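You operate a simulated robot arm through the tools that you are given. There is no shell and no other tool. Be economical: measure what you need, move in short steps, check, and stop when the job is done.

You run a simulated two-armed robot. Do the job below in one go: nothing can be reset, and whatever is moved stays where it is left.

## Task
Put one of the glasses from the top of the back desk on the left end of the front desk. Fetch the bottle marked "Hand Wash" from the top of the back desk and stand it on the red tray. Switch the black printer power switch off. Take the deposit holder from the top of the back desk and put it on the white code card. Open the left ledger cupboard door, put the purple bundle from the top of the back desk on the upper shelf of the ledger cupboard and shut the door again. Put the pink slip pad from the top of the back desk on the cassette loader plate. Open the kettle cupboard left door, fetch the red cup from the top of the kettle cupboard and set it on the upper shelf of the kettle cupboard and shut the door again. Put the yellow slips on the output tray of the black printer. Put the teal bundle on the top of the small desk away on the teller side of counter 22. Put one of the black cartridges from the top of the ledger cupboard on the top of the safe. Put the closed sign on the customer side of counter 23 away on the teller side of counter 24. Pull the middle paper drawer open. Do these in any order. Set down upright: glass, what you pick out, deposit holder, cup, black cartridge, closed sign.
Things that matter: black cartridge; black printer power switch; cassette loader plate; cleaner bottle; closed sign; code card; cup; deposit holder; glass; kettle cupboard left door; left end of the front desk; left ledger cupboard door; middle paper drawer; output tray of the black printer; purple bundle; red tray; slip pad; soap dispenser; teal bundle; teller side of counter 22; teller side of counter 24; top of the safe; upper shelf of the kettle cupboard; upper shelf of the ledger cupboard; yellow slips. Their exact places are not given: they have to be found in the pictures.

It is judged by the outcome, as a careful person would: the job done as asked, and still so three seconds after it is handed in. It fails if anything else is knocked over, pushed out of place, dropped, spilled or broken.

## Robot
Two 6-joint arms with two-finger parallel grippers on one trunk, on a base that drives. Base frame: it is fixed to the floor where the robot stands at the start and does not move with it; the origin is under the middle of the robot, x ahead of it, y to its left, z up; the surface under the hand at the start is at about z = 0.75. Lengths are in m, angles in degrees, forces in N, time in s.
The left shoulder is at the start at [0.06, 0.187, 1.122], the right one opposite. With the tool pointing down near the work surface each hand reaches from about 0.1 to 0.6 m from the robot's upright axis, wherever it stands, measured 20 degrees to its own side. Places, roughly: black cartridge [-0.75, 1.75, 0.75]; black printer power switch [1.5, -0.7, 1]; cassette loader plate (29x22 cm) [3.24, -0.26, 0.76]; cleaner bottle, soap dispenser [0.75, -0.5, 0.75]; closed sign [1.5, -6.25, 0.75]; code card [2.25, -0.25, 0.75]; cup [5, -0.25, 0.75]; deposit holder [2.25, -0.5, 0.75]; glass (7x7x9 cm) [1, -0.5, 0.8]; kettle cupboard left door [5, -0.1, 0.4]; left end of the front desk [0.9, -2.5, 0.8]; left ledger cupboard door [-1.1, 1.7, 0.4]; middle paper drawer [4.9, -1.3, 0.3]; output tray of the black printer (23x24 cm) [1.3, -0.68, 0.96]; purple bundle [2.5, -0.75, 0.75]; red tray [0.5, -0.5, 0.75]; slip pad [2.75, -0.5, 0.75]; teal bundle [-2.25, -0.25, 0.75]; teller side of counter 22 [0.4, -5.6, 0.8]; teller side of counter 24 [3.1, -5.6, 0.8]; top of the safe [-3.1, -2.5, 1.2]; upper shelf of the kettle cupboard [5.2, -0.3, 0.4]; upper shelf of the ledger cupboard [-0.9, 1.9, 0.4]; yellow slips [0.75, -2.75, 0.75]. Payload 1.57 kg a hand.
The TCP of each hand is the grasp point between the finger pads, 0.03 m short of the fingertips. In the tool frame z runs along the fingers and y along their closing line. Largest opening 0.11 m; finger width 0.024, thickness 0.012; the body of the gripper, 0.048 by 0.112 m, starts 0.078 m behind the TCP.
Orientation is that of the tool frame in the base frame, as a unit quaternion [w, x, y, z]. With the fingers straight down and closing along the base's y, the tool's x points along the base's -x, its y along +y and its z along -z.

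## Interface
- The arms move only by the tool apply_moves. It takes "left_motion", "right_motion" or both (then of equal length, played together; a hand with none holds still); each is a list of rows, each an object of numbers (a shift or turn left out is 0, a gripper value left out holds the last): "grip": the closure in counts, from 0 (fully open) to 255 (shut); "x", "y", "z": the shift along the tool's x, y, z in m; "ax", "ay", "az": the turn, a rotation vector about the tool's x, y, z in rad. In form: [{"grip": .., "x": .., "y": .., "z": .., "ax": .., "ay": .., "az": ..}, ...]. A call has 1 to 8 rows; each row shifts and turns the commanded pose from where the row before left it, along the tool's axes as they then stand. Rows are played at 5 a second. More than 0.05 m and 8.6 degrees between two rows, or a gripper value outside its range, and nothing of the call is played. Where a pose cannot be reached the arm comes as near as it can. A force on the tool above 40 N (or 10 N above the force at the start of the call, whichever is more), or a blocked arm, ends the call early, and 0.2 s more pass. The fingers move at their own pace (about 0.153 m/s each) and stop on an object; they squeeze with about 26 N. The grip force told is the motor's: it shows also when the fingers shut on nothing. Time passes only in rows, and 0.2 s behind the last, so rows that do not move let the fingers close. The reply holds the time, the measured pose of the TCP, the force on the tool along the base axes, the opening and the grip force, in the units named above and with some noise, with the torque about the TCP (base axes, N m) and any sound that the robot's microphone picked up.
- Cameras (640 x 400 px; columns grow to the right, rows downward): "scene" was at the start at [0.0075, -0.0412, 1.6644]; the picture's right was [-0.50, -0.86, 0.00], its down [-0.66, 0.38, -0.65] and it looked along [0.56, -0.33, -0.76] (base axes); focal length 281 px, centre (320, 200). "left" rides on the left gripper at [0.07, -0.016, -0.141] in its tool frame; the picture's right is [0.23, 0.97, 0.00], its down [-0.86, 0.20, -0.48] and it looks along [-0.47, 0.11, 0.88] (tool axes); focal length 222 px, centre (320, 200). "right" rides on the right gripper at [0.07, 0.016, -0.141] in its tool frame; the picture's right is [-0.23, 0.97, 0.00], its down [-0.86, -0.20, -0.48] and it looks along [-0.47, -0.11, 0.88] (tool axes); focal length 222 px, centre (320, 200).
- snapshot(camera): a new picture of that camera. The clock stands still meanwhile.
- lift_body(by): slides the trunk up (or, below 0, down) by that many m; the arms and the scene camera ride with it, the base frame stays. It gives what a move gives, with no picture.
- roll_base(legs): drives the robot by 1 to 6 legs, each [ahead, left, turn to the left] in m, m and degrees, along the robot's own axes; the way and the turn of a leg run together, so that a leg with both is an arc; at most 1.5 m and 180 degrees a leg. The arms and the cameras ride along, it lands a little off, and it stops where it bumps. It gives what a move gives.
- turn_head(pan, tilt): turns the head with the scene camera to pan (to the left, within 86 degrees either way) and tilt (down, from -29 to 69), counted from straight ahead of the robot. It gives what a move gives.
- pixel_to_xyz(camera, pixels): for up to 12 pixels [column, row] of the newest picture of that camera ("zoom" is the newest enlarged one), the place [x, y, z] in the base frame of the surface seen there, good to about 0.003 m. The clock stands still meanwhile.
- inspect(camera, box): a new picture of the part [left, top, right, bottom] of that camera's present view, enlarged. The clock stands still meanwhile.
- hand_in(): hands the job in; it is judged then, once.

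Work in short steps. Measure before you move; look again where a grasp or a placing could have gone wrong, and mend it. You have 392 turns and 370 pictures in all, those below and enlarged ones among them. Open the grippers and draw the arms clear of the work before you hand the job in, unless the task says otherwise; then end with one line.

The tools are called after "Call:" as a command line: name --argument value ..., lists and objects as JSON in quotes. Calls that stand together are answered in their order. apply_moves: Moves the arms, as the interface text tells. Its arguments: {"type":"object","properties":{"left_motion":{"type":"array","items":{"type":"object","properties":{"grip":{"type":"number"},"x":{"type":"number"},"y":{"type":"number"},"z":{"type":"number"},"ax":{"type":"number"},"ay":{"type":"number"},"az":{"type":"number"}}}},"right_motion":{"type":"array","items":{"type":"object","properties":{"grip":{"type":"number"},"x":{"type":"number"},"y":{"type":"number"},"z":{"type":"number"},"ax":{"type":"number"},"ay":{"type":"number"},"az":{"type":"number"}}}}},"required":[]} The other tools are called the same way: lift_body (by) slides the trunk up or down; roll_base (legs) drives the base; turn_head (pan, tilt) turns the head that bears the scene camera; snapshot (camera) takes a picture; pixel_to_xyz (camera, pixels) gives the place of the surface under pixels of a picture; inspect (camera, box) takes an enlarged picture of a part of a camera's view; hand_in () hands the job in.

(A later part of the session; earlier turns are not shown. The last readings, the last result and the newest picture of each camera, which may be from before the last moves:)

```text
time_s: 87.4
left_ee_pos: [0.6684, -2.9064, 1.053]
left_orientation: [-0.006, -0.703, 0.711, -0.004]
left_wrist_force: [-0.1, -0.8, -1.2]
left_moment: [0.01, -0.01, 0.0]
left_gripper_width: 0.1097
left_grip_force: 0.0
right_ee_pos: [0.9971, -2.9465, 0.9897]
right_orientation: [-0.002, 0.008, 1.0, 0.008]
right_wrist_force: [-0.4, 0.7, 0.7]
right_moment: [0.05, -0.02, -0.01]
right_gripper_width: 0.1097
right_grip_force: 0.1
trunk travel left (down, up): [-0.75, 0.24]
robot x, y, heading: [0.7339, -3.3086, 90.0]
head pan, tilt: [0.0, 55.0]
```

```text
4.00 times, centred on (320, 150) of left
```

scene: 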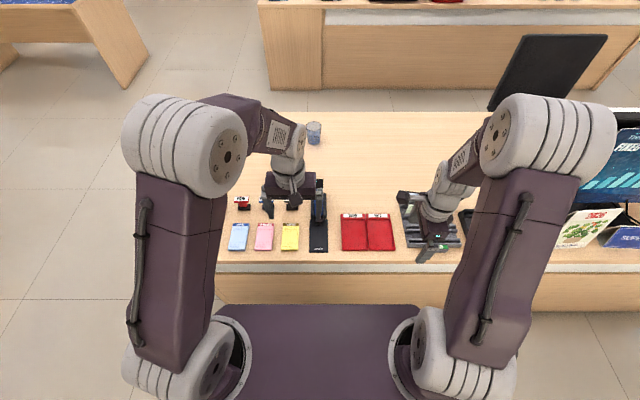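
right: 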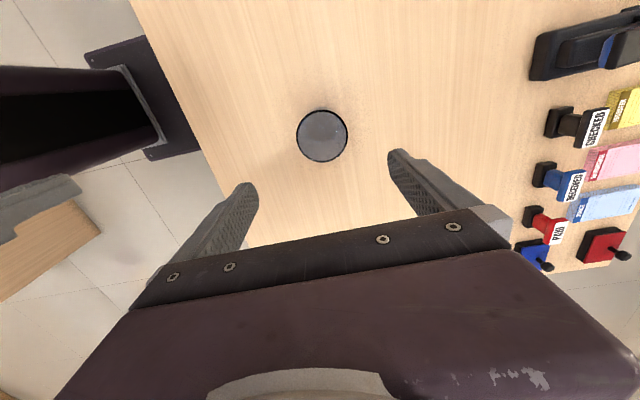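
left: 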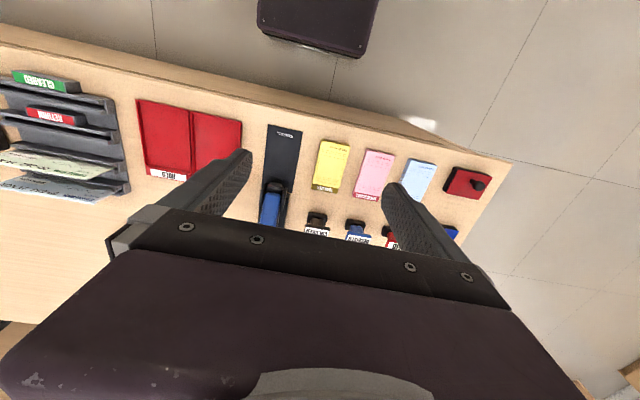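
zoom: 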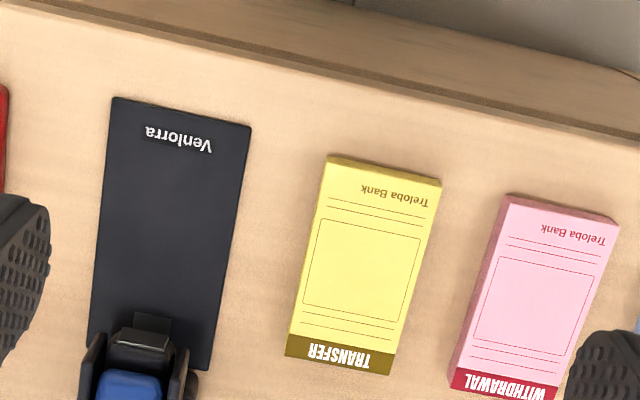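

The pad is 5.8×9.3 cm centred at (0.629,-2.833), with 3.3 cm gaps on each side. I narrow the fingers to about 8.5 cm and go down.

Call:
apply_moves --left_motion '[{"x": -0.037, "y": 0.02, "grip": 58}, {"x": -0.036, "y": 0.019}, {"z": 0.05}, {"z": 0.05}, {"z": 0.05}, {"z": 0.05}]'

Call:
snapshot --camera "left"

```text
time_s: 88.8
left_ee_pos: [0.6306, -2.8362, 0.8517]
left_orientation: [-0.006, -0.703, 0.711, -0.004]
left_wrist_force: [-0.1, 0.6, -0.5]
left_moment: [-0.01, 0.03, 0.01]
left_gripper_width: 0.0849
left_grip_force: 0.1
right_ee_pos: [0.9968, -2.9447, 0.9879]
right_orientation: [-0.001, 0.008, 1.0, 0.006]
right_wrist_force: [0.4, -0.3, -0.3]
right_moment: [0.0, -0.01, -0.02]
right_gripper_width: 0.1098
right_grip_force: 0.1
trunk travel left (down, up): [-0.75, 0.24]
robot x, y, heading: [0.7343, -3.3041, 89.8]
head pan, tilt: [0.0, 55.0]
```

```text
338 pictures are left
```

left: 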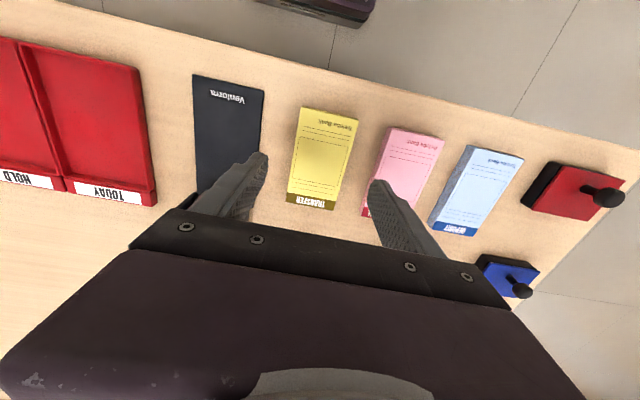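

Aligned by numbers. I descend the last 6.7 cm and grip.

Call:
apply_moves --left_motion '[{"z": 0.04}, {"z": 0.026}, {"grip": 255}, {}, {}]'

Call:
snapshot --camera "left"

```text
time_s: 90.0
left_ee_pos: [0.6294, -2.8376, 0.786]
left_orientation: [-0.006, -0.703, 0.711, -0.003]
left_wrist_force: [-0.3, 0.4, 0.4]
left_moment: [0.01, 0.01, -0.01]
left_gripper_width: 0.0573
left_grip_force: 26.1
right_ee_pos: [0.9971, -2.9444, 0.9876]
right_orientation: [-0.002, 0.009, 1.0, 0.007]
right_wrist_force: [-0.2, -0.2, -0.9]
right_moment: [0.03, -0.01, 0.03]
right_gripper_width: 0.1099
right_grip_force: 0.0
trunk travel left (down, up): [-0.75, 0.24]
robot x, y, heading: [0.7353, -3.3064, 89.9]
head pan, tilt: [0.0, 55.0]
```

```text
337 pictures are left
```

left: 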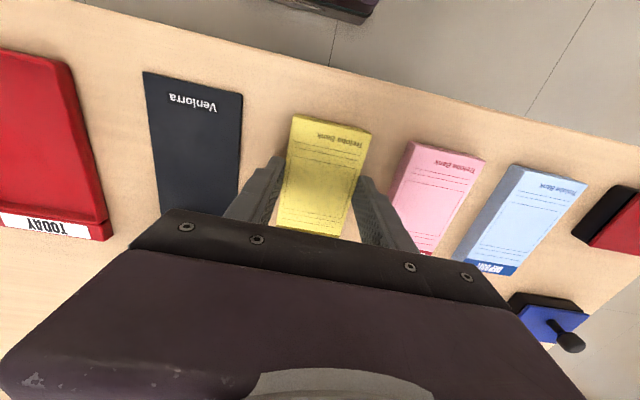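

Gripped at 5.7 cm. I lift straight up.

Call:
apply_moves --left_motion '[{"z": -0.04}, {"z": -0.05}, {"z": -0.05}, {"z": -0.05}, {"z": -0.05}]'

Call:
snapshot --camera "left"

```text
time_s: 91.2
left_ee_pos: [0.633, -2.8318, 1.0274]
left_orientation: [-0.006, -0.703, 0.711, -0.004]
left_wrist_force: [0.7, -0.3, -1.4]
left_moment: [-0.02, 0.0, -0.01]
left_gripper_width: 0.057
left_grip_force: 25.5
right_ee_pos: [0.9972, -2.9452, 0.9886]
right_orientation: [-0.002, 0.009, 1.0, 0.008]
right_wrist_force: [-0.4, 0.2, 0.2]
right_moment: [0.02, 0.01, -0.04]
right_gripper_width: 0.1099
right_grip_force: 0.0
trunk travel left (down, up): [-0.75, 0.24]
robot x, y, heading: [0.7384, -3.3083, 90.2]
head pan, tilt: [0.0, 55.0]
```

```text
336 pictures are left
```

left: 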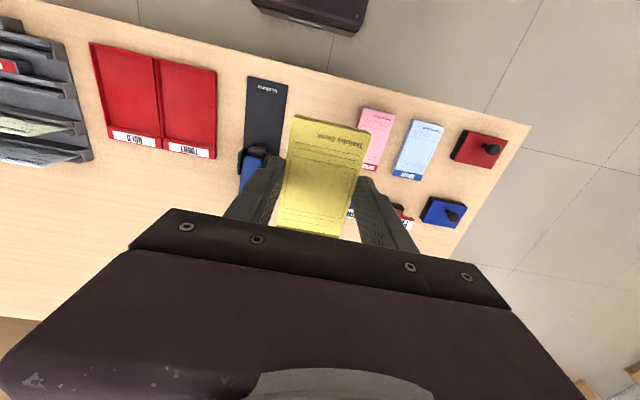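

Slips held. I drive around to the aisle, facing the back desk near the printer.

Call:
roll_base --legs '[[-0.25, 0, 0], [0, 1.25, 0], [1.1, 0, 0], [1.0, 0, 0], [0, -1.0, 0]]'

Call:
turn_head --pan -25 --tilt 40

Call:
snapshot --camera "scene"

```text
time_s: 113.6
left_ee_pos: [0.4236, -1.0143, 1.0256]
left_orientation: [-0.006, -0.694, 0.72, -0.004]
left_wrist_force: [0.1, 0.0, -0.9]
left_moment: [-0.01, 0.03, 0.02]
left_gripper_width: 0.0568
left_grip_force: 26.0
right_ee_pos: [0.7847, -1.1368, 0.988]
right_orientation: [-0.002, 0.021, 1.0, 0.007]
right_wrist_force: [0.4, -0.8, -1.1]
right_moment: [0.01, 0.01, 0.02]
right_gripper_width: 0.11
right_grip_force: 0.1
trunk travel left (down, up): [-0.75, 0.24]
robot x, y, heading: [0.5157, -1.4933, 88.4]
head pan, tilt: [0.0, 55.0]
```

```text
time_s: 114.5
left_ee_pos: [0.4242, -1.014, 1.0256]
left_orientation: [-0.006, -0.694, 0.72, -0.003]
left_wrist_force: [0.3, 0.3, -1.0]
left_moment: [0.01, 0.0, 0.0]
left_gripper_width: 0.0574
left_grip_force: 25.6
right_ee_pos: [0.7863, -1.1364, 0.9877]
right_orientation: [-0.001, 0.021, 1.0, 0.007]
right_wrist_force: [0.9, 0.9, 0.6]
right_moment: [0.0, 0.01, 0.01]
right_gripper_width: 0.11
right_grip_force: 0.0
trunk travel left (down, up): [-0.75, 0.24]
robot x, y, heading: [0.5123, -1.4909, 88.9]
head pan, tilt: [-25.0, 40.0]
```

```text
335 pictures are left
```

scene: 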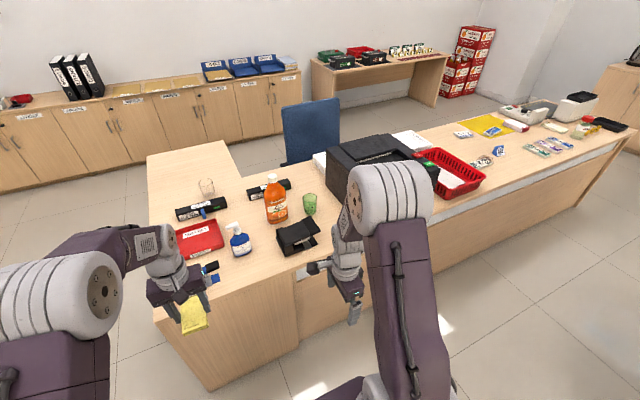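

I zoom in on the printer and the blue pump bottle (240,240).

Call:
inspect --camera "scene" --box '[150, 160, 330, 270]'

Call:
roll_base --legs '[[0, -0.75, 1.5]]'

Call:
turn_head --pan 0 --tilt 50

Call:
snapshot --camera "scene"

```text
3.56 times, centred on (240, 215) of scene
```

zoom: 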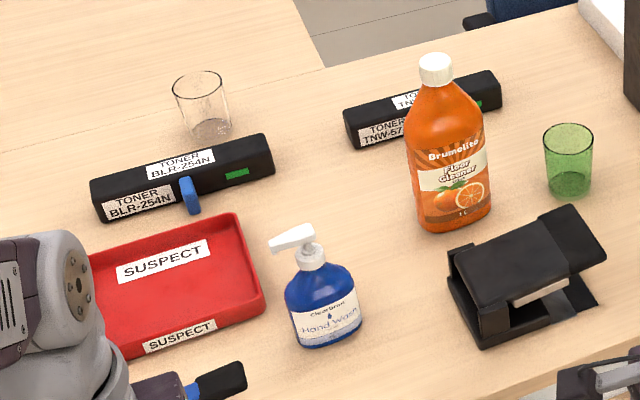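

```text
time_s: 118.5
left_ee_pos: [1.1423, -1.0223, 1.0263]
left_orientation: [-0.006, -0.707, 0.707, -0.004]
left_wrist_force: [-0.9, -1.5, -1.0]
left_moment: [-0.03, -0.01, 0.03]
left_gripper_width: 0.0572
left_grip_force: 26.5
right_ee_pos: [1.5093, -1.1318, 0.9874]
right_orientation: [-0.002, 0.004, 1.0, 0.008]
right_wrist_force: [0.2, 0.8, -0.1]
right_moment: [-0.01, -0.04, 0.04]
right_gripper_width: 0.1099
right_grip_force: 0.1
trunk travel left (down, up): [-0.75, 0.24]
robot x, y, heading: [1.2501, -1.5028, 90.4]
head pan, tilt: [-25.0, 40.0]
```

```text
time_s: 119.3
left_ee_pos: [1.1425, -1.0221, 1.025]
left_orientation: [-0.007, -0.707, 0.707, -0.003]
left_wrist_force: [0.2, -0.2, -1.0]
left_moment: [-0.02, 0.0, -0.01]
left_gripper_width: 0.0572
left_grip_force: 25.6
right_ee_pos: [1.508, -1.133, 0.9879]
right_orientation: [-0.001, 0.004, 1.0, 0.007]
right_wrist_force: [0.7, -0.4, 0.2]
right_moment: [0.0, 0.03, -0.02]
right_gripper_width: 0.1099
right_grip_force: 0.1
trunk travel left (down, up): [-0.75, 0.24]
robot x, y, heading: [1.2512, -1.494, 90.6]
head pan, tilt: [0.0, 50.0]
```

```text
333 pictures are left
```

scene: 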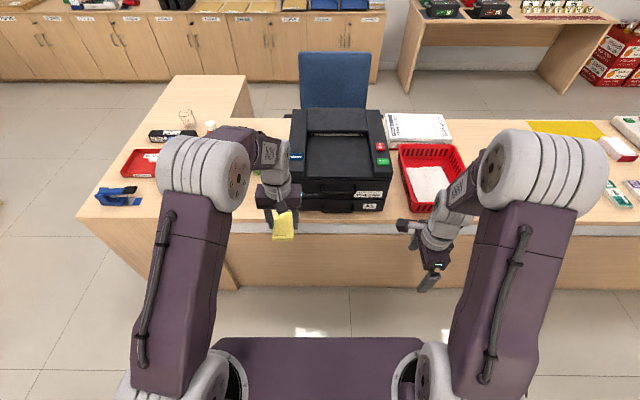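

Hand Wash is the blue pump bottle. Now I zoom in on the printer.

Call:
inspect --camera "scene" --box '[270, 95, 430, 220]'

Call:
pixel_to_xyz --camera "scene" --pixels '[[380, 147], [382, 161], [340, 150], [310, 135], [370, 135], [310, 170], [370, 170], [293, 112], [385, 112], [296, 180], [390, 180], [340, 207]]'

```text
3.20 times, centred on (350, 158) of scene
```

zoom: 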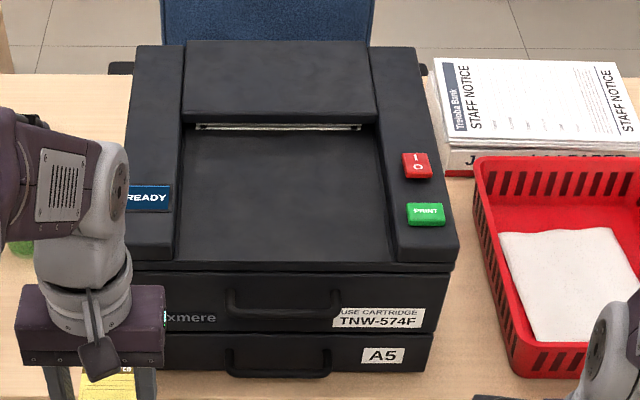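

```text
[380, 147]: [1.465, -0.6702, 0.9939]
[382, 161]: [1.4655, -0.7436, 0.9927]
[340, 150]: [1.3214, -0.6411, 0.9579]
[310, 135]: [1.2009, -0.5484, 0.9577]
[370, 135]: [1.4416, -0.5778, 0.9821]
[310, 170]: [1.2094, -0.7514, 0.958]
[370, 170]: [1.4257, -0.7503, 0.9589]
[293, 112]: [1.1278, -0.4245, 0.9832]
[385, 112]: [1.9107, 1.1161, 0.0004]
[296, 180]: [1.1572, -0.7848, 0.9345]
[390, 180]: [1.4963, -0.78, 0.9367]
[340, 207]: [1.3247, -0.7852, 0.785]
```

The output tray recess spans x 1.20–1.43, y -0.80…-0.56 at z 0.958, and the red rocker "I/O" is at (1.465,-0.67,0.994), with O toward me. I raise both hands and move closer.

Call:
apply_moves --left_motion '[{"z": -0.045}, {"z": -0.045}]' --right_motion '[{"z": -0.045}, {"z": -0.045}]'

Call:
roll_base --legs '[[0.28, -0.15, -0.5]]'

Call:
snapshot --camera "scene"

Call:
snapshot --camera "left"

```text
time_s: 119.9
left_ee_pos: [1.1415, -1.0248, 1.1172]
left_orientation: [-0.006, -0.707, 0.707, -0.003]
left_wrist_force: [0.3, 0.1, -0.1]
left_moment: [0.0, -0.02, -0.01]
left_gripper_width: 0.0569
left_grip_force: 25.6
right_ee_pos: [1.5086, -1.1356, 1.0788]
right_orientation: [-0.002, 0.004, 1.0, 0.007]
right_wrist_force: [0.2, -0.4, 0.2]
right_moment: [0.03, 0.01, 0.02]
right_gripper_width: 0.1101
right_grip_force: 0.1
trunk travel left (down, up): [-0.75, 0.24]
robot x, y, heading: [1.2485, -1.4994, 90.3]
head pan, tilt: [0.0, 50.0]
```

```text
time_s: 122.1
left_ee_pos: [1.2939, -0.7386, 1.1173]
left_orientation: [-0.005, -0.703, 0.712, -0.004]
left_wrist_force: [0.0, 0.5, -0.6]
left_moment: [-0.03, 0.01, -0.03]
left_gripper_width: 0.057
left_grip_force: 25.9
right_ee_pos: [1.6586, -0.8526, 1.0798]
right_orientation: [-0.002, 0.009, 1.0, 0.007]
right_wrist_force: [0.5, -0.7, 0.3]
right_moment: [0.02, 0.03, 0.0]
right_gripper_width: 0.1099
right_grip_force: 0.1
trunk travel left (down, up): [-0.75, 0.24]
robot x, y, heading: [1.395, -1.2143, 90.2]
head pan, tilt: [0.0, 50.0]
```

```text
331 pictures are left
```

scene: 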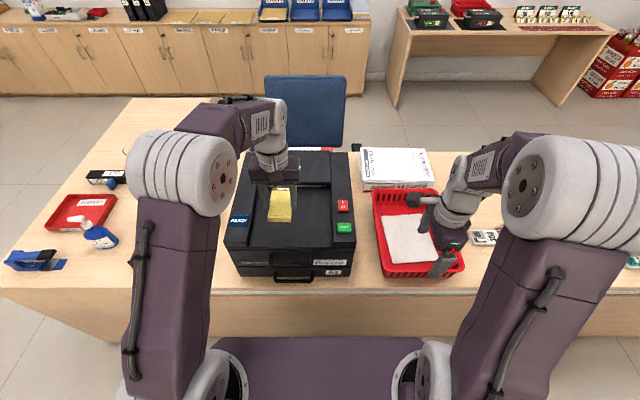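

```text
330 pictures are left
```

left: 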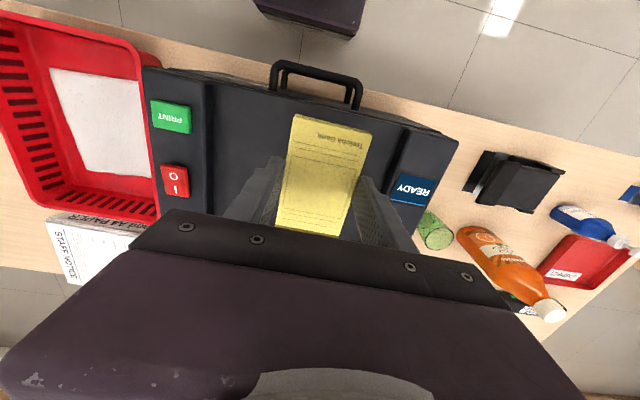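

I move the slips to (1.318,-0.69) and lower to just above the tray.

Call:
apply_moves --left_motion '[{"x": -0.04, "y": -0.024}, {"x": -0.01}, {"z": 0.045}, {"z": 0.04}, {"z": 0.025}, {"z": 0.012}]'

```text
time_s: 123.5
left_ee_pos: [1.3183, -0.689, 0.9937]
left_orientation: [-0.006, -0.703, 0.712, -0.003]
left_wrist_force: [-0.2, -0.1, -0.3]
left_moment: [0.01, -0.01, 0.03]
left_gripper_width: 0.0573
left_grip_force: 25.6
right_ee_pos: [1.658, -0.852, 1.0785]
right_orientation: [-0.002, 0.009, 1.0, 0.006]
right_wrist_force: [0.1, -1.0, 0.2]
right_moment: [-0.01, 0.02, 0.01]
right_gripper_width: 0.1102
right_grip_force: 0.1
trunk travel left (down, up): [-0.75, 0.24]
robot x, y, heading: [1.3965, -1.21, 89.8]
head pan, tilt: [0.0, 50.0]
```

Nearly in touch; I lower 2 mm more, release, and retreat.

Call:
apply_moves --left_motion '[{"z": 0.002}, {"grip": 0}, {}, {"z": -0.04}, {"z": -0.05}, {"z": -0.05}]'

Call:
snapshot --camera "left"

```text
time_s: 124.9
left_ee_pos: [1.3145, -0.687, 1.1333]
left_orientation: [-0.006, -0.703, 0.711, -0.003]
left_wrist_force: [-0.6, 1.0, 0.5]
left_moment: [-0.01, -0.02, 0.02]
left_gripper_width: 0.1102
left_grip_force: 0.1
right_ee_pos: [1.6573, -0.8531, 1.0784]
right_orientation: [-0.002, 0.009, 1.0, 0.007]
right_wrist_force: [0.0, 0.1, -0.3]
right_moment: [0.03, 0.06, 0.01]
right_gripper_width: 0.1099
right_grip_force: 0.0
trunk travel left (down, up): [-0.75, 0.24]
robot x, y, heading: [1.3945, -1.2144, 90.2]
head pan, tilt: [0.0, 50.0]
```

```text
329 pictures are left
```

left: 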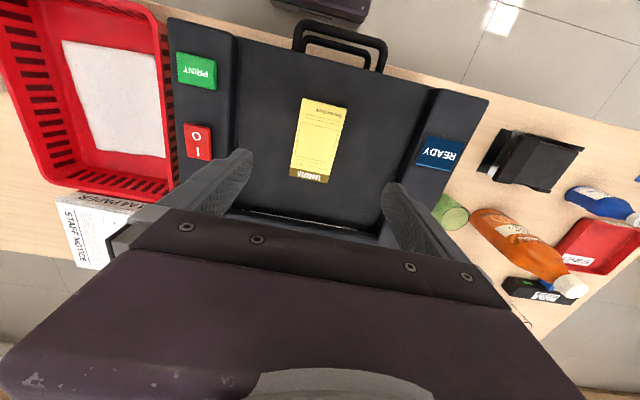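

Slips are on the tray. I measure the rocker's ends to see which is raised.

Call:
inspect --camera "left" --box '[170, 40, 250, 180]'

Call:
pixel_to_xyz --camera "left" --pixels '[[196, 127], [197, 133], [199, 147], [200, 155], [186, 127], [208, 128], [196, 121], [195, 70], [210, 158], [190, 158]]'

```text
2.86 times, centred on (210, 110) of left
```

zoom: 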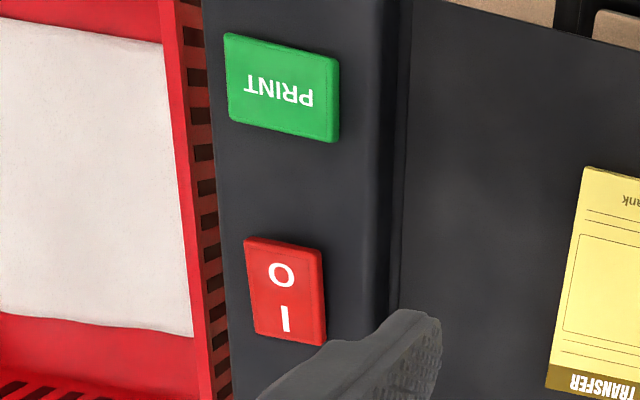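

```text
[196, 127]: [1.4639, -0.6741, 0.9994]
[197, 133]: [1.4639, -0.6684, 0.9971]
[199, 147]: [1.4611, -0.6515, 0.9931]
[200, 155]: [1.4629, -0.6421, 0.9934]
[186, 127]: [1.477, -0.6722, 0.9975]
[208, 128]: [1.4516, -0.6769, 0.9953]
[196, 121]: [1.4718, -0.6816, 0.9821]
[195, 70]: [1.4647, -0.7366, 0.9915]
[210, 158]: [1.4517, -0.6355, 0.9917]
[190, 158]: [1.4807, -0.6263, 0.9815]
```

The O end is raised (0.999 vs 0.992), so it's on. I close the left fingers and come above the O end at (1.464,-0.674).

Call:
apply_moves --left_motion '[{"grip": 255, "y": -0.045}, {"y": -0.045}, {"y": -0.045}, {"y": -0.0145, "x": -0.013}, {"z": 0.045}, {"z": 0.04}]'

Call:
snapshot --camera "left"

```text
time_s: 126.3
left_ee_pos: [1.4483, -0.7021, 1.0387]
left_orientation: [-0.007, -0.703, 0.712, -0.004]
left_wrist_force: [1.1, 0.3, -0.4]
left_moment: [0.01, 0.0, 0.0]
left_gripper_width: 0.0004
left_grip_force: 21.0
left hand out of reach, approached as far as the arm can: row 3, 4
right_ee_pos: [1.659, -0.8525, 1.079]
right_orientation: [-0.002, 0.009, 1.0, 0.006]
right_wrist_force: [0.7, -0.9, -1.1]
right_moment: [0.02, 0.0, -0.04]
right_gripper_width: 0.1098
right_grip_force: 0.0
trunk travel left (down, up): [-0.75, 0.24]
robot x, y, heading: [1.3954, -1.2138, 89.9]
head pan, tilt: [0.0, 50.0]
```

```text
327 pictures are left
```

left: 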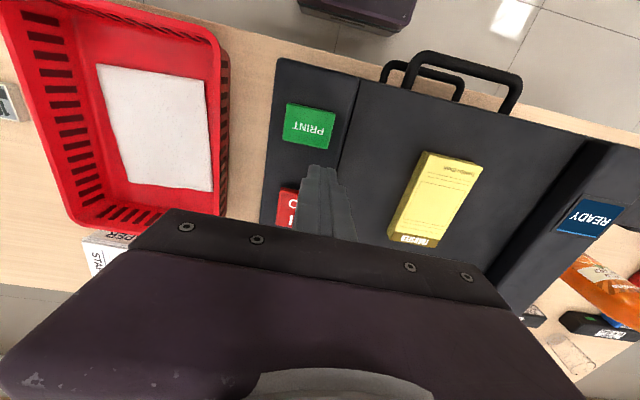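

Out of the left arm's reach. I raise it and shift the base right by 0.1 m, then aim again.

Call:
apply_moves --left_motion '[{"z": -0.045}, {"y": 0.045}, {"y": 0.03}]'

Call:
roll_base --legs '[[0.03, -0.1, 0]]'

```text
time_s: 127.1
left_ee_pos: [1.3739, -0.7028, 1.0839]
left_orientation: [-0.007, -0.702, 0.712, -0.004]
left_wrist_force: [0.6, -0.3, 0.1]
left_moment: [-0.01, -0.05, -0.04]
left_gripper_width: 0.0
left_grip_force: 21.1
right_ee_pos: [1.6582, -0.8521, 1.0777]
right_orientation: [-0.002, 0.008, 1.0, 0.007]
right_wrist_force: [-0.7, -0.2, -0.3]
right_moment: [-0.02, 0.0, -0.06]
right_gripper_width: 0.1099
right_grip_force: 0.1
trunk travel left (down, up): [-0.75, 0.24]
robot x, y, heading: [1.3948, -1.2116, 89.9]
head pan, tilt: [0.0, 50.0]
```

```text
time_s: 128.2
left_ee_pos: [1.4719, -0.6733, 1.0849]
left_orientation: [-0.006, -0.703, 0.712, -0.004]
left_wrist_force: [-0.4, -0.3, 0.2]
left_moment: [-0.03, 0.0, 0.01]
left_gripper_width: 0.0
left_grip_force: 21.7
right_ee_pos: [1.7559, -0.8228, 1.0787]
right_orientation: [-0.001, 0.009, 1.0, 0.007]
right_wrist_force: [0.1, 0.0, 0.7]
right_moment: [0.01, 0.0, 0.01]
right_gripper_width: 0.11
right_grip_force: 0.0
trunk travel left (down, up): [-0.75, 0.24]
robot x, y, heading: [1.4935, -1.182, 90.0]
head pan, tilt: [0.0, 50.0]
```

Now over (1.472,-0.673). I nudge to x=1.464, descend and press in small steps.

Call:
apply_moves --left_motion '[{"y": 0.008}, {"z": 0.045}, {"z": 0.008}, {"z": 0.004}, {"z": 0.004}, {"z": 0.003}]'

Call:
apply_moves --left_motion '[{"z": -0.045}, {"z": -0.045}, {"y": 0.045}, {"y": 0.045}]'

Call:
inspect --camera "left" --box '[120, 40, 360, 190]'

```text
time_s: 129.6
left_ee_pos: [1.4643, -0.6755, 1.0244]
left_orientation: [-0.002, -0.703, 0.711, -0.001]
left_wrist_force: [-2.9, -1.1, 25.4]
left_moment: [0.28, 0.11, -0.16]
left_gripper_width: 0.0002
left_grip_force: 21.4
right_ee_pos: [1.7558, -0.8261, 1.0807]
right_orientation: [-0.002, 0.009, 1.0, 0.008]
right_wrist_force: [-0.4, 0.6, -0.1]
right_moment: [0.0, -0.02, -0.04]
right_gripper_width: 0.1102
right_grip_force: 0.0
trunk travel left (down, up): [-0.75, 0.24]
robot x, y, heading: [1.493, -1.1826, 90.0]
head pan, tilt: [0.0, 50.0]
```

```text
time_s: 130.6
left_ee_pos: [1.374, -0.6704, 1.1124]
left_orientation: [-0.006, -0.703, 0.711, -0.004]
left_wrist_force: [0.2, 0.3, 0.1]
left_moment: [-0.01, -0.07, -0.03]
left_gripper_width: 0.0002
left_grip_force: 20.9
right_ee_pos: [1.7543, -0.8226, 1.0785]
right_orientation: [0.0, 0.008, 1.0, 0.007]
right_wrist_force: [0.0, -0.5, -0.2]
right_moment: [0.0, -0.04, 0.02]
right_gripper_width: 0.1101
right_grip_force: 0.0
trunk travel left (down, up): [-0.75, 0.24]
robot x, y, heading: [1.4958, -1.1826, 89.8]
head pan, tilt: [0.0, 50.0]
```

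```text
2.67 times, centred on (240, 115) of left
```

zoom: 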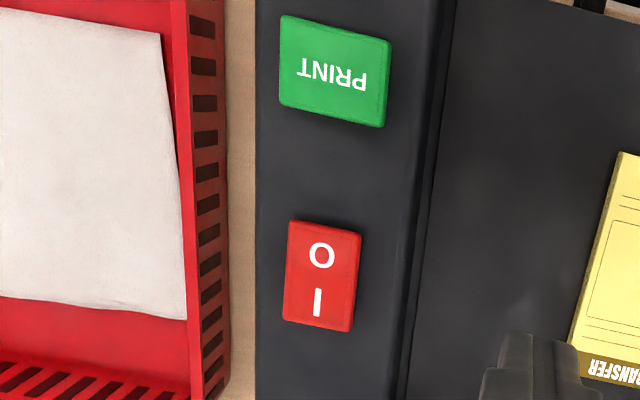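

I measure the rocker's ends again to see whether it flipped.

Call:
pixel_to_xyz --camera "zoom" --pixels '[[322, 232], [320, 255], [316, 305], [314, 318], [340, 240], [330, 320]]'

```text
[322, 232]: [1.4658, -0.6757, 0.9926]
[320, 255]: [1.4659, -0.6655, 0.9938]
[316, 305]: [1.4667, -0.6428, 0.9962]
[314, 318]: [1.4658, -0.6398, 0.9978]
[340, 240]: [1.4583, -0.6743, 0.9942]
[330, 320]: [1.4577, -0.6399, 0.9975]
```

The rocker flipped to O: off. Next is the Hand Wash bottle: I drive left along the desk.

Call:
apply_moves --left_motion '[{"z": -0.03, "grip": 0}, {"x": 0.045}, {"x": 0.045}, {"x": 0.045}]'

Call:
roll_base --legs '[[-0.1, 0, 0], [0, 0.9, 0]]'

Call:
turn_head --pan 0 --tilt 55

Call:
snapshot --camera "scene"

```text
time_s: 131.6
left_ee_pos: [1.3764, -0.8077, 1.1423]
left_orientation: [-0.006, -0.702, 0.712, -0.004]
left_wrist_force: [-0.5, -0.3, 0.1]
left_moment: [0.03, 0.02, 0.02]
left_gripper_width: 0.1098
left_grip_force: 0.1
right_ee_pos: [1.7573, -0.8235, 1.0789]
right_orientation: [-0.002, 0.01, 1.0, 0.007]
right_wrist_force: [0.1, 0.7, 0.0]
right_moment: [-0.02, 0.01, -0.04]
right_gripper_width: 0.1098
right_grip_force: 0.0
trunk travel left (down, up): [-0.75, 0.24]
robot x, y, heading: [1.4937, -1.184, 90.1]
head pan, tilt: [0.0, 50.0]
```

```text
time_s: 137.1
left_ee_pos: [0.4821, -0.911, 1.1413]
left_orientation: [-0.006, -0.705, 0.709, -0.003]
left_wrist_force: [-0.3, 0.4, -0.1]
left_moment: [-0.01, 0.02, -0.04]
left_gripper_width: 0.1099
left_grip_force: 0.1
right_ee_pos: [0.8635, -0.9251, 1.0788]
right_orientation: [-0.001, 0.004, 1.0, 0.007]
right_wrist_force: [0.0, 0.1, 0.4]
right_moment: [-0.02, 0.0, -0.04]
right_gripper_width: 0.1099
right_grip_force: 0.1
trunk travel left (down, up): [-0.75, 0.24]
robot x, y, heading: [0.605, -1.2894, 90.5]
head pan, tilt: [0.0, 50.0]
```

```text
time_s: 137.7
left_ee_pos: [0.4819, -0.9114, 1.1407]
left_orientation: [-0.007, -0.706, 0.708, -0.004]
left_wrist_force: [-0.9, -0.1, -0.7]
left_moment: [0.02, -0.01, -0.03]
left_gripper_width: 0.11
left_grip_force: 0.2
right_ee_pos: [0.8637, -0.9251, 1.0786]
right_orientation: [-0.001, 0.004, 1.0, 0.007]
right_wrist_force: [0.6, -1.0, -0.1]
right_moment: [0.0, -0.01, 0.01]
right_gripper_width: 0.1103
right_grip_force: 0.0
trunk travel left (down, up): [-0.75, 0.24]
robot x, y, heading: [0.6034, -1.2888, 90.5]
head pan, tilt: [0.0, 55.0]
```

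```text
325 pictures are left
```

scene: 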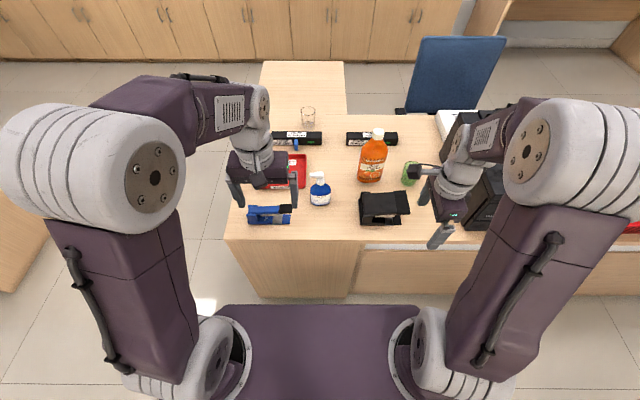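

I zoom in on the bottle (320,188) and measure it and the tray.

Call:
inspect --camera "scene" --box '[230, 130, 420, 240]'

```text
3.37 times, centred on (325, 185) of scene
```

zoom: 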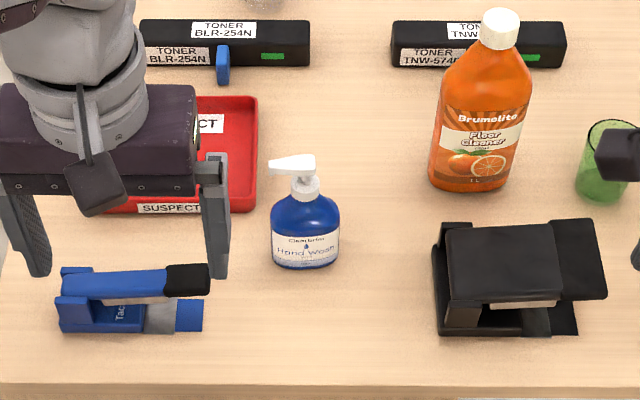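

Call:
pixel_to_xyz --camera "zoom" --pixels '[[275, 165], [308, 158], [306, 175], [305, 192], [278, 230], [335, 230], [305, 262], [280, 255], [330, 255], [250, 200], [205, 290], [305, 210]]'

```text
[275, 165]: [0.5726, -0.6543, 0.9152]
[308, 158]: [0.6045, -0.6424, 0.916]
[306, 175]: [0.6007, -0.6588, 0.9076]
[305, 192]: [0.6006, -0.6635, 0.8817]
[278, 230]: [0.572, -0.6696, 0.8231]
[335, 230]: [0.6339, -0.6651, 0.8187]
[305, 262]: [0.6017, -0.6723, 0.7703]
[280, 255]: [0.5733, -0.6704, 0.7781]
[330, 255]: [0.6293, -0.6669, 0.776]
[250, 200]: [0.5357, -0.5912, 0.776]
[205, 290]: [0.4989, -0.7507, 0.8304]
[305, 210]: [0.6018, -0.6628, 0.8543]
```

The bottle body is centred near (0.603,-0.65) with the pump top at 0.916; its thin side is along y, so the right hand (closing along y) suits. I move the left hand aside and drive closer.

Call:
apply_moves --left_motion '[{"y": 0.045, "x": 0.02}, {"y": 0.045, "x": 0.02}, {"y": 0.045}, {"y": 0.02}]'

Call:
roll_base --legs '[[0.17, 0.09, -0.5]]'

Call:
snapshot --camera "scene"

Call:
snapshot --camera "right"

```text
time_s: 138.7
left_ee_pos: [0.3231, -0.9513, 1.1421]
left_orientation: [-0.006, -0.706, 0.708, -0.004]
left_wrist_force: [-0.1, 1.2, 0.0]
left_moment: [-0.03, 0.03, 0.0]
left_gripper_width: 0.11
left_grip_force: 0.0
right_ee_pos: [0.8622, -0.9248, 1.0792]
right_orientation: [-0.002, 0.004, 1.0, 0.008]
right_wrist_force: [0.3, -0.7, -0.3]
right_moment: [-0.02, 0.0, 0.0]
right_gripper_width: 0.1098
right_grip_force: 0.1
trunk travel left (down, up): [-0.75, 0.24]
robot x, y, heading: [0.6036, -1.2872, 90.4]
head pan, tilt: [0.0, 55.0]
```

```text
time_s: 140.3
left_ee_pos: [0.2356, -0.7832, 1.1441]
left_orientation: [-0.006, -0.703, 0.711, -0.003]
left_wrist_force: [0.0, 0.4, 1.0]
left_moment: [0.01, 0.01, -0.01]
left_gripper_width: 0.1101
left_grip_force: 0.0
right_ee_pos: [0.7758, -0.7606, 1.078]
right_orientation: [-0.003, 0.008, 1.0, 0.008]
right_wrist_force: [0.4, -0.1, -0.4]
right_moment: [0.03, 0.0, 0.0]
right_gripper_width: 0.1099
right_grip_force: 0.0
trunk travel left (down, up): [-0.75, 0.24]
robot x, y, heading: [0.5158, -1.1201, 90.0]
head pan, tilt: [0.0, 55.0]
```

```text
323 pictures are left
```

scene: 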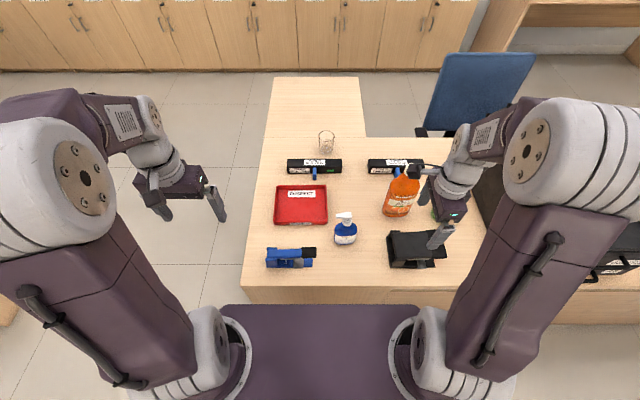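

```text
322 pictures are left
```

right: 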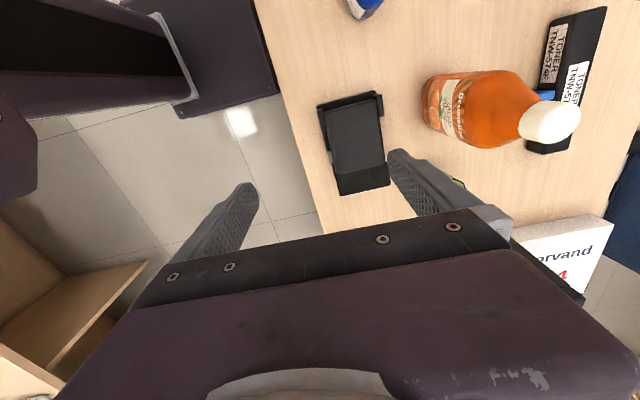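

I measure the tray corners and bottle from this nearer view.

Call:
pixel_to_xyz --camera "scene" --pixels '[[281, 193], [322, 194], [322, 214], [281, 214], [301, 210], [340, 216], [347, 214], [346, 225], [338, 232], [355, 232], [345, 243], [301, 195]]'

Call:
inspect --camera "scene" --box '[260, 170, 400, 280]'

```text
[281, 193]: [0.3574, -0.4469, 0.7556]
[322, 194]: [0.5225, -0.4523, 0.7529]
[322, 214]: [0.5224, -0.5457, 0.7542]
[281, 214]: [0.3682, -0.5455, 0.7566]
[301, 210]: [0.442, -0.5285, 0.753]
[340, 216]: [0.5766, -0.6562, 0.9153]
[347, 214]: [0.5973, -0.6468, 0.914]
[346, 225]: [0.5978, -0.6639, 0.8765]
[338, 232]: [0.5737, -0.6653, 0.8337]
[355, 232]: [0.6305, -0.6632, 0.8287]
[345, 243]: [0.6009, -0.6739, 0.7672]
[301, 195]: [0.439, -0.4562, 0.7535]
```

```text
3.64 times, centred on (330, 225) of scene
```

zoom: 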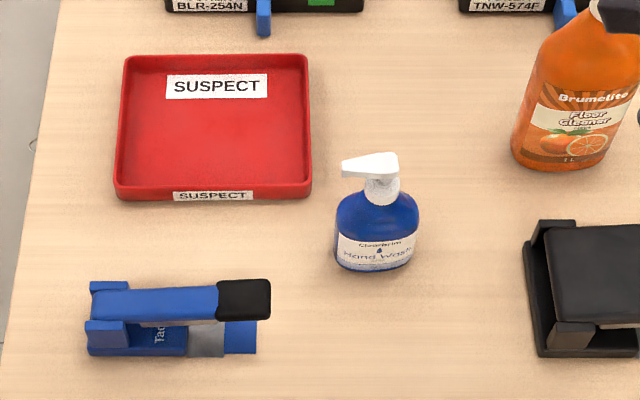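

The bottle axis is about (0.600,-0.652). I move the right hand above it.

Call:
apply_moves --right_motion '[{"x": 0.0352, "y": 0.0218}, {"x": 0.0352, "y": 0.0218}, {"x": 0.0352, "y": 0.0218}, {"x": 0.0352, "y": 0.0218}, {"x": 0.0352, "y": 0.0218}, {"z": 0.045}, {"z": 0.035}]'

Call:
snapshot --camera "right"

Call:
snapshot --camera "left"

```text
time_s: 141.9
left_ee_pos: [0.2355, -0.7815, 1.1432]
left_orientation: [-0.006, -0.704, 0.71, -0.004]
left_wrist_force: [0.6, 0.1, 0.3]
left_moment: [-0.04, 0.01, 0.01]
left_gripper_width: 0.1101
left_grip_force: 0.1
right_ee_pos: [0.6005, -0.6451, 1.0019]
right_orientation: [-0.002, 0.008, 1.0, 0.007]
right_wrist_force: [0.5, 0.4, 0.3]
right_moment: [0.0, -0.01, 0.0]
right_gripper_width: 0.1099
right_grip_force: 0.1
trunk travel left (down, up): [-0.75, 0.24]
robot x, y, heading: [0.5113, -1.1214, 90.0]
head pan, tilt: [0.0, 55.0]
```

```text
320 pictures are left
```

right: 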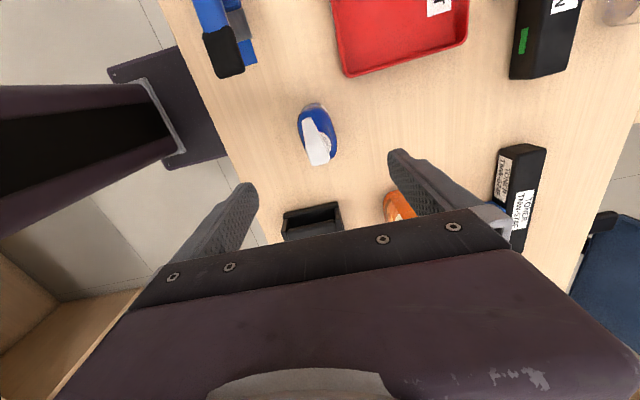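

```text
319 pictures are left
```

left: 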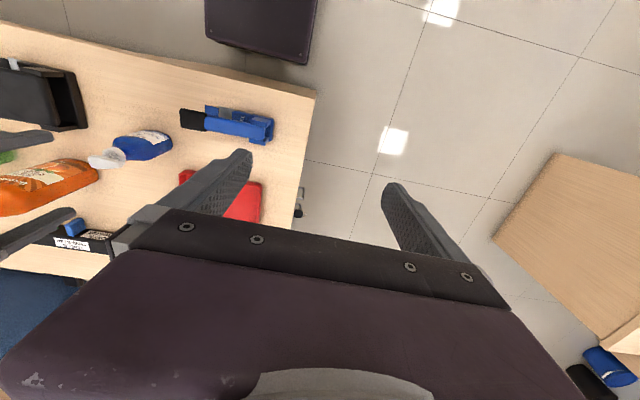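

Lined up. I shift -6 mm in y and descend to grip the body under the pump.

Call:
apply_moves --right_motion '[{"y": -0.006, "z": 0.04}, {"z": 0.04}, {"z": 0.04}, {"z": 0.034}]'

Call:
snapshot --camera "scene"

```text
time_s: 142.9
left_ee_pos: [0.2351, -0.7805, 1.1425]
left_orientation: [-0.006, -0.703, 0.711, -0.004]
left_wrist_force: [0.7, 0.1, 0.2]
left_moment: [-0.01, -0.02, 0.02]
left_gripper_width: 0.1101
left_grip_force: 0.1
right_ee_pos: [0.6017, -0.6489, 0.8469]
right_orientation: [-0.001, 0.008, 1.0, 0.006]
right_wrist_force: [0.4, -0.8, 0.3]
right_moment: [-0.02, -0.01, 0.0]
right_gripper_width: 0.11
right_grip_force: 0.1
trunk travel left (down, up): [-0.75, 0.24]
robot x, y, heading: [0.5117, -1.1163, 89.8]
head pan, tilt: [0.0, 55.0]
```

```text
318 pictures are left
```

scene: 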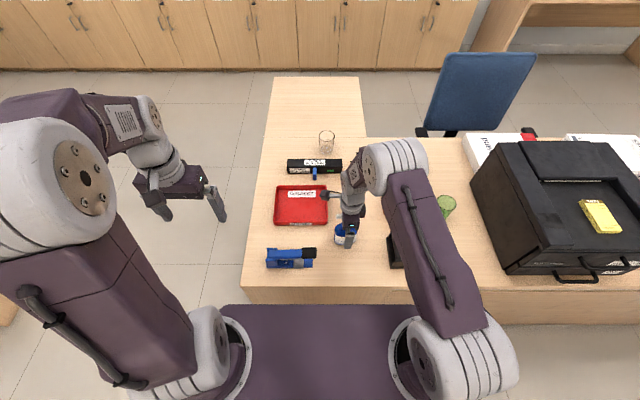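

In position. I close and lift.

Call:
apply_moves --right_motion '[{"grip": 255}, {}, {}, {}]'

Call:
apply_moves --right_motion '[{"z": -0.03}, {"z": -0.03}]'

Call:
snapshot --camera "right"

```text
time_s: 143.9
left_ee_pos: [0.2342, -0.7802, 1.1431]
left_orientation: [-0.006, -0.703, 0.711, -0.003]
left_wrist_force: [0.0, -0.5, -0.1]
left_moment: [0.0, 0.0, -0.02]
left_gripper_width: 0.1101
left_grip_force: 0.1
right_ee_pos: [0.6036, -0.6492, 0.8477]
right_orientation: [-0.001, 0.008, 1.0, 0.007]
right_wrist_force: [0.0, 0.7, 2.7]
right_moment: [0.04, 0.01, 0.0]
right_gripper_width: 0.0483
right_grip_force: 26.0
trunk travel left (down, up): [-0.75, 0.24]
robot x, y, heading: [0.5119, -1.1218, 90.1]
head pan, tilt: [0.0, 55.0]
```

```text
time_s: 144.5
left_ee_pos: [0.2342, -0.7819, 1.1432]
left_orientation: [-0.006, -0.703, 0.711, -0.003]
left_wrist_force: [1.3, -0.6, -1.0]
left_moment: [0.01, -0.01, 0.02]
left_gripper_width: 0.1099
left_grip_force: 0.1
right_ee_pos: [0.6014, -0.6524, 0.9063]
right_orientation: [-0.002, 0.008, 1.0, 0.006]
right_wrist_force: [-0.1, 0.3, -2.5]
right_moment: [0.0, -0.02, -0.02]
right_gripper_width: 0.0487
right_grip_force: 26.0
trunk travel left (down, up): [-0.75, 0.24]
robot x, y, heading: [0.5113, -1.1203, 90.2]
head pan, tilt: [0.0, 55.0]
```

```text
317 pictures are left
```

right: 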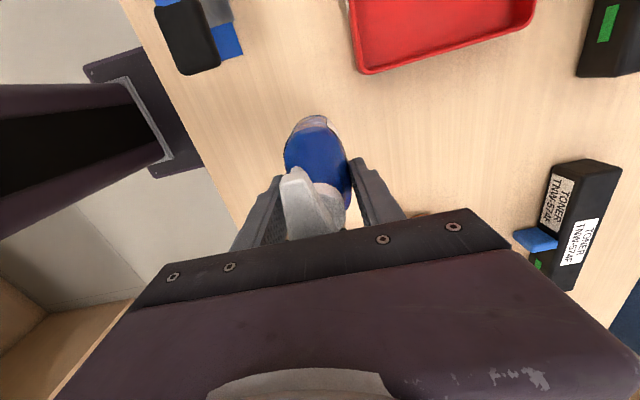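

Held. I carry it over the tray toward (0.46,-0.525).

Call:
apply_moves --right_motion '[{"z": -0.03}, {"x": 0.034, "y": 0.032}, {"x": 0.034, "y": 0.032}, {"x": 0.034, "y": 0.032}, {"x": 0.036, "y": 0.028}]'

Call:
snapshot --camera "scene"

Call:
snapshot --camera "right"

```text
time_s: 145.7
left_ee_pos: [0.2344, -0.7822, 1.1439]
left_orientation: [-0.006, -0.703, 0.711, -0.003]
left_wrist_force: [0.7, 0.5, 0.2]
left_moment: [0.02, 0.0, 0.0]
left_gripper_width: 0.1099
left_grip_force: 0.0
right_ee_pos: [0.4848, -0.5638, 0.9438]
right_orientation: [-0.001, 0.009, 1.0, 0.006]
right_wrist_force: [-0.2, 0.4, -2.8]
right_moment: [0.0, -0.01, 0.04]
right_gripper_width: 0.0487
right_grip_force: 26.1
right hand out of reach, approached as far as the arm can: row 5
trunk travel left (down, up): [-0.75, 0.24]
robot x, y, heading: [0.5113, -1.1179, 90.1]
head pan, tilt: [0.0, 55.0]
```

```text
316 pictures are left
```

scene: 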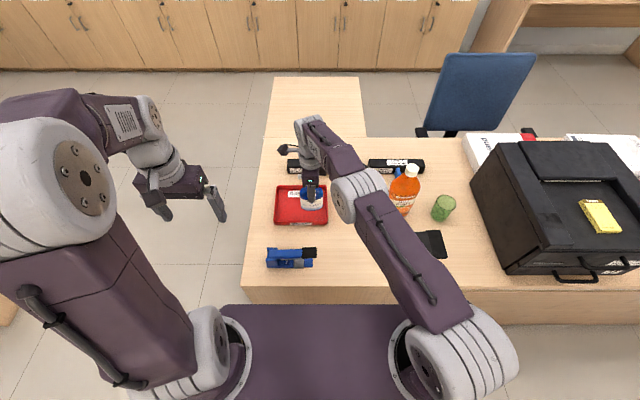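

```text
315 pictures are left
```

right: 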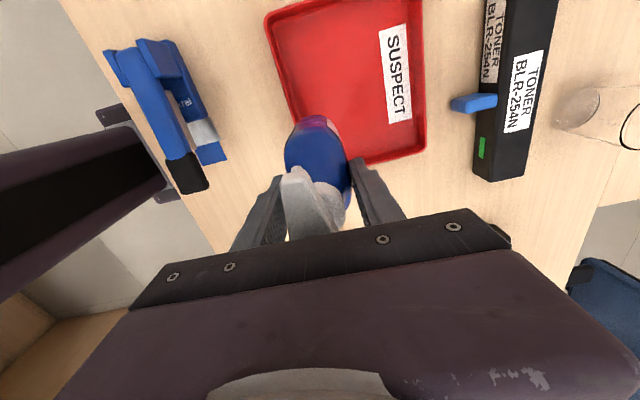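

Reach ends at (0.485,-0.564). I shift the base left 9 cm and 2 cm ahead, then re-aim.

Call:
roll_base --legs '[[0.02, 0.09, 0]]'

Call:
apply_moves --right_motion '[{"x": -0.03}, {"x": -0.025, "y": 0.01}, {"y": 0.005}]'

```text
time_s: 146.8
left_ee_pos: [0.146, -0.7602, 1.1434]
left_orientation: [-0.007, -0.703, 0.711, -0.003]
left_wrist_force: [0.7, -0.2, -0.3]
left_moment: [0.01, 0.02, -0.01]
left_gripper_width: 0.1098
left_grip_force: 0.2
right_ee_pos: [0.3983, -0.5431, 0.9418]
right_orientation: [-0.002, 0.009, 1.0, 0.007]
right_wrist_force: [0.1, -0.4, -2.5]
right_moment: [-0.02, -0.01, 0.0]
right_gripper_width: 0.0483
right_grip_force: 25.7
trunk travel left (down, up): [-0.75, 0.24]
robot x, y, heading: [0.4212, -1.0982, 89.9]
head pan, tilt: [0.0, 55.0]
```

```text
time_s: 147.6
left_ee_pos: [0.1444, -0.7591, 1.1427]
left_orientation: [-0.006, -0.703, 0.711, -0.004]
left_wrist_force: [0.1, -0.5, 0.3]
left_moment: [-0.02, -0.03, -0.02]
left_gripper_width: 0.11
left_grip_force: 0.1
right_ee_pos: [0.451, -0.5284, 0.9434]
right_orientation: [-0.001, 0.009, 1.0, 0.007]
right_wrist_force: [0.4, 0.2, -3.4]
right_moment: [-0.01, -0.02, 0.02]
right_gripper_width: 0.0485
right_grip_force: 26.1
trunk travel left (down, up): [-0.75, 0.24]
robot x, y, heading: [0.4223, -1.1016, 90.0]
head pan, tilt: [0.0, 55.0]
```

Over (0.451,-0.528), inside the tray. I lower to z≈0.852.

Call:
apply_moves --right_motion '[{"z": 0.04}, {"z": 0.03}, {"z": 0.014}, {"z": 0.005}, {"z": 0.003}]'

Call:
snapshot --camera "scene"

```text
time_s: 148.8
left_ee_pos: [0.1467, -0.7611, 1.1436]
left_orientation: [-0.005, -0.702, 0.712, -0.004]
left_wrist_force: [0.6, 0.4, -0.3]
left_moment: [0.0, -0.03, -0.01]
left_gripper_width: 0.1101
left_grip_force: 0.3
right_ee_pos: [0.454, -0.5343, 0.853]
right_orientation: [-0.001, 0.01, 1.0, 0.008]
right_wrist_force: [0.6, 1.1, 1.3]
right_moment: [0.05, 0.03, -0.02]
right_gripper_width: 0.0485
right_grip_force: 25.8
right hand out of reach, approached as far as the arm can: row 2, 5
trunk travel left (down, up): [-0.75, 0.24]
robot x, y, heading: [0.4217, -1.1005, 90.2]
head pan, tilt: [0.0, 55.0]
```

```text
314 pictures are left
```

scene: 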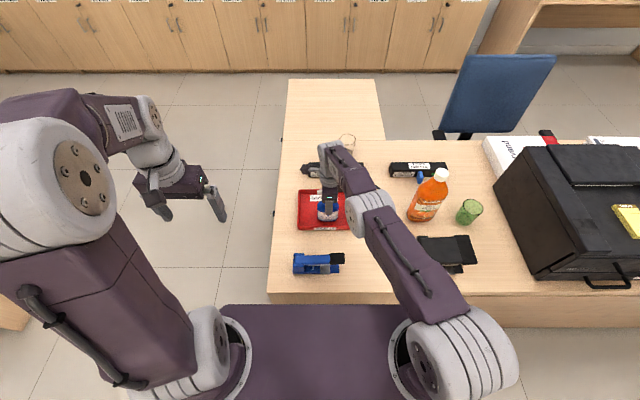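

Contact felt (force rose ~4 N). I release gently and rise.

Call:
apply_moves --right_motion '[{"grip": 120}, {"grip": 0}, {}, {"z": -0.04}, {"z": -0.05}, {"z": -0.05}]'

Call:
inspect --camera "scene" --box '[260, 130, 400, 280]'

Call:
snapshot --camera "right"

```text
time_s: 150.2
left_ee_pos: [0.1455, -0.761, 1.142]
left_orientation: [-0.006, -0.703, 0.711, -0.004]
left_wrist_force: [0.5, 0.6, 0.9]
left_moment: [0.03, -0.01, 0.0]
left_gripper_width: 0.11
left_grip_force: 0.0
right_ee_pos: [0.4553, -0.5372, 0.9923]
right_orientation: [-0.001, 0.009, 1.0, 0.008]
right_wrist_force: [-0.1, -0.5, -0.5]
right_moment: [0.03, 0.0, 0.04]
right_gripper_width: 0.11
right_grip_force: 0.1
trunk travel left (down, up): [-0.75, 0.24]
robot x, y, heading: [0.4246, -1.1019, 89.8]
head pan, tilt: [0.0, 55.0]
```

```text
2.67 times, centred on (330, 205) of scene
```

zoom: 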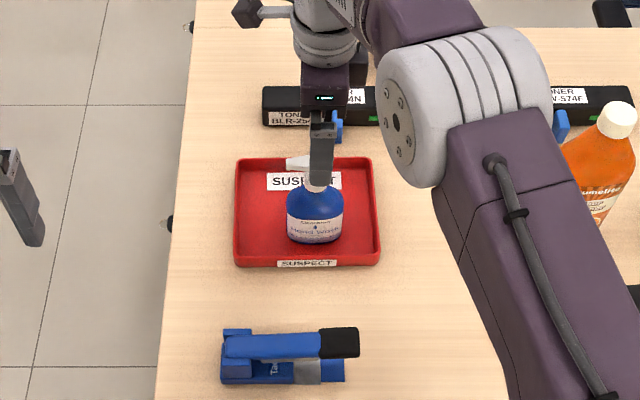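

```text
312 pictures are left
```

right: 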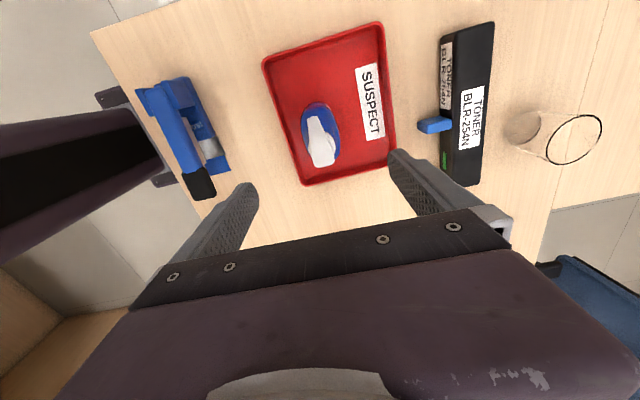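

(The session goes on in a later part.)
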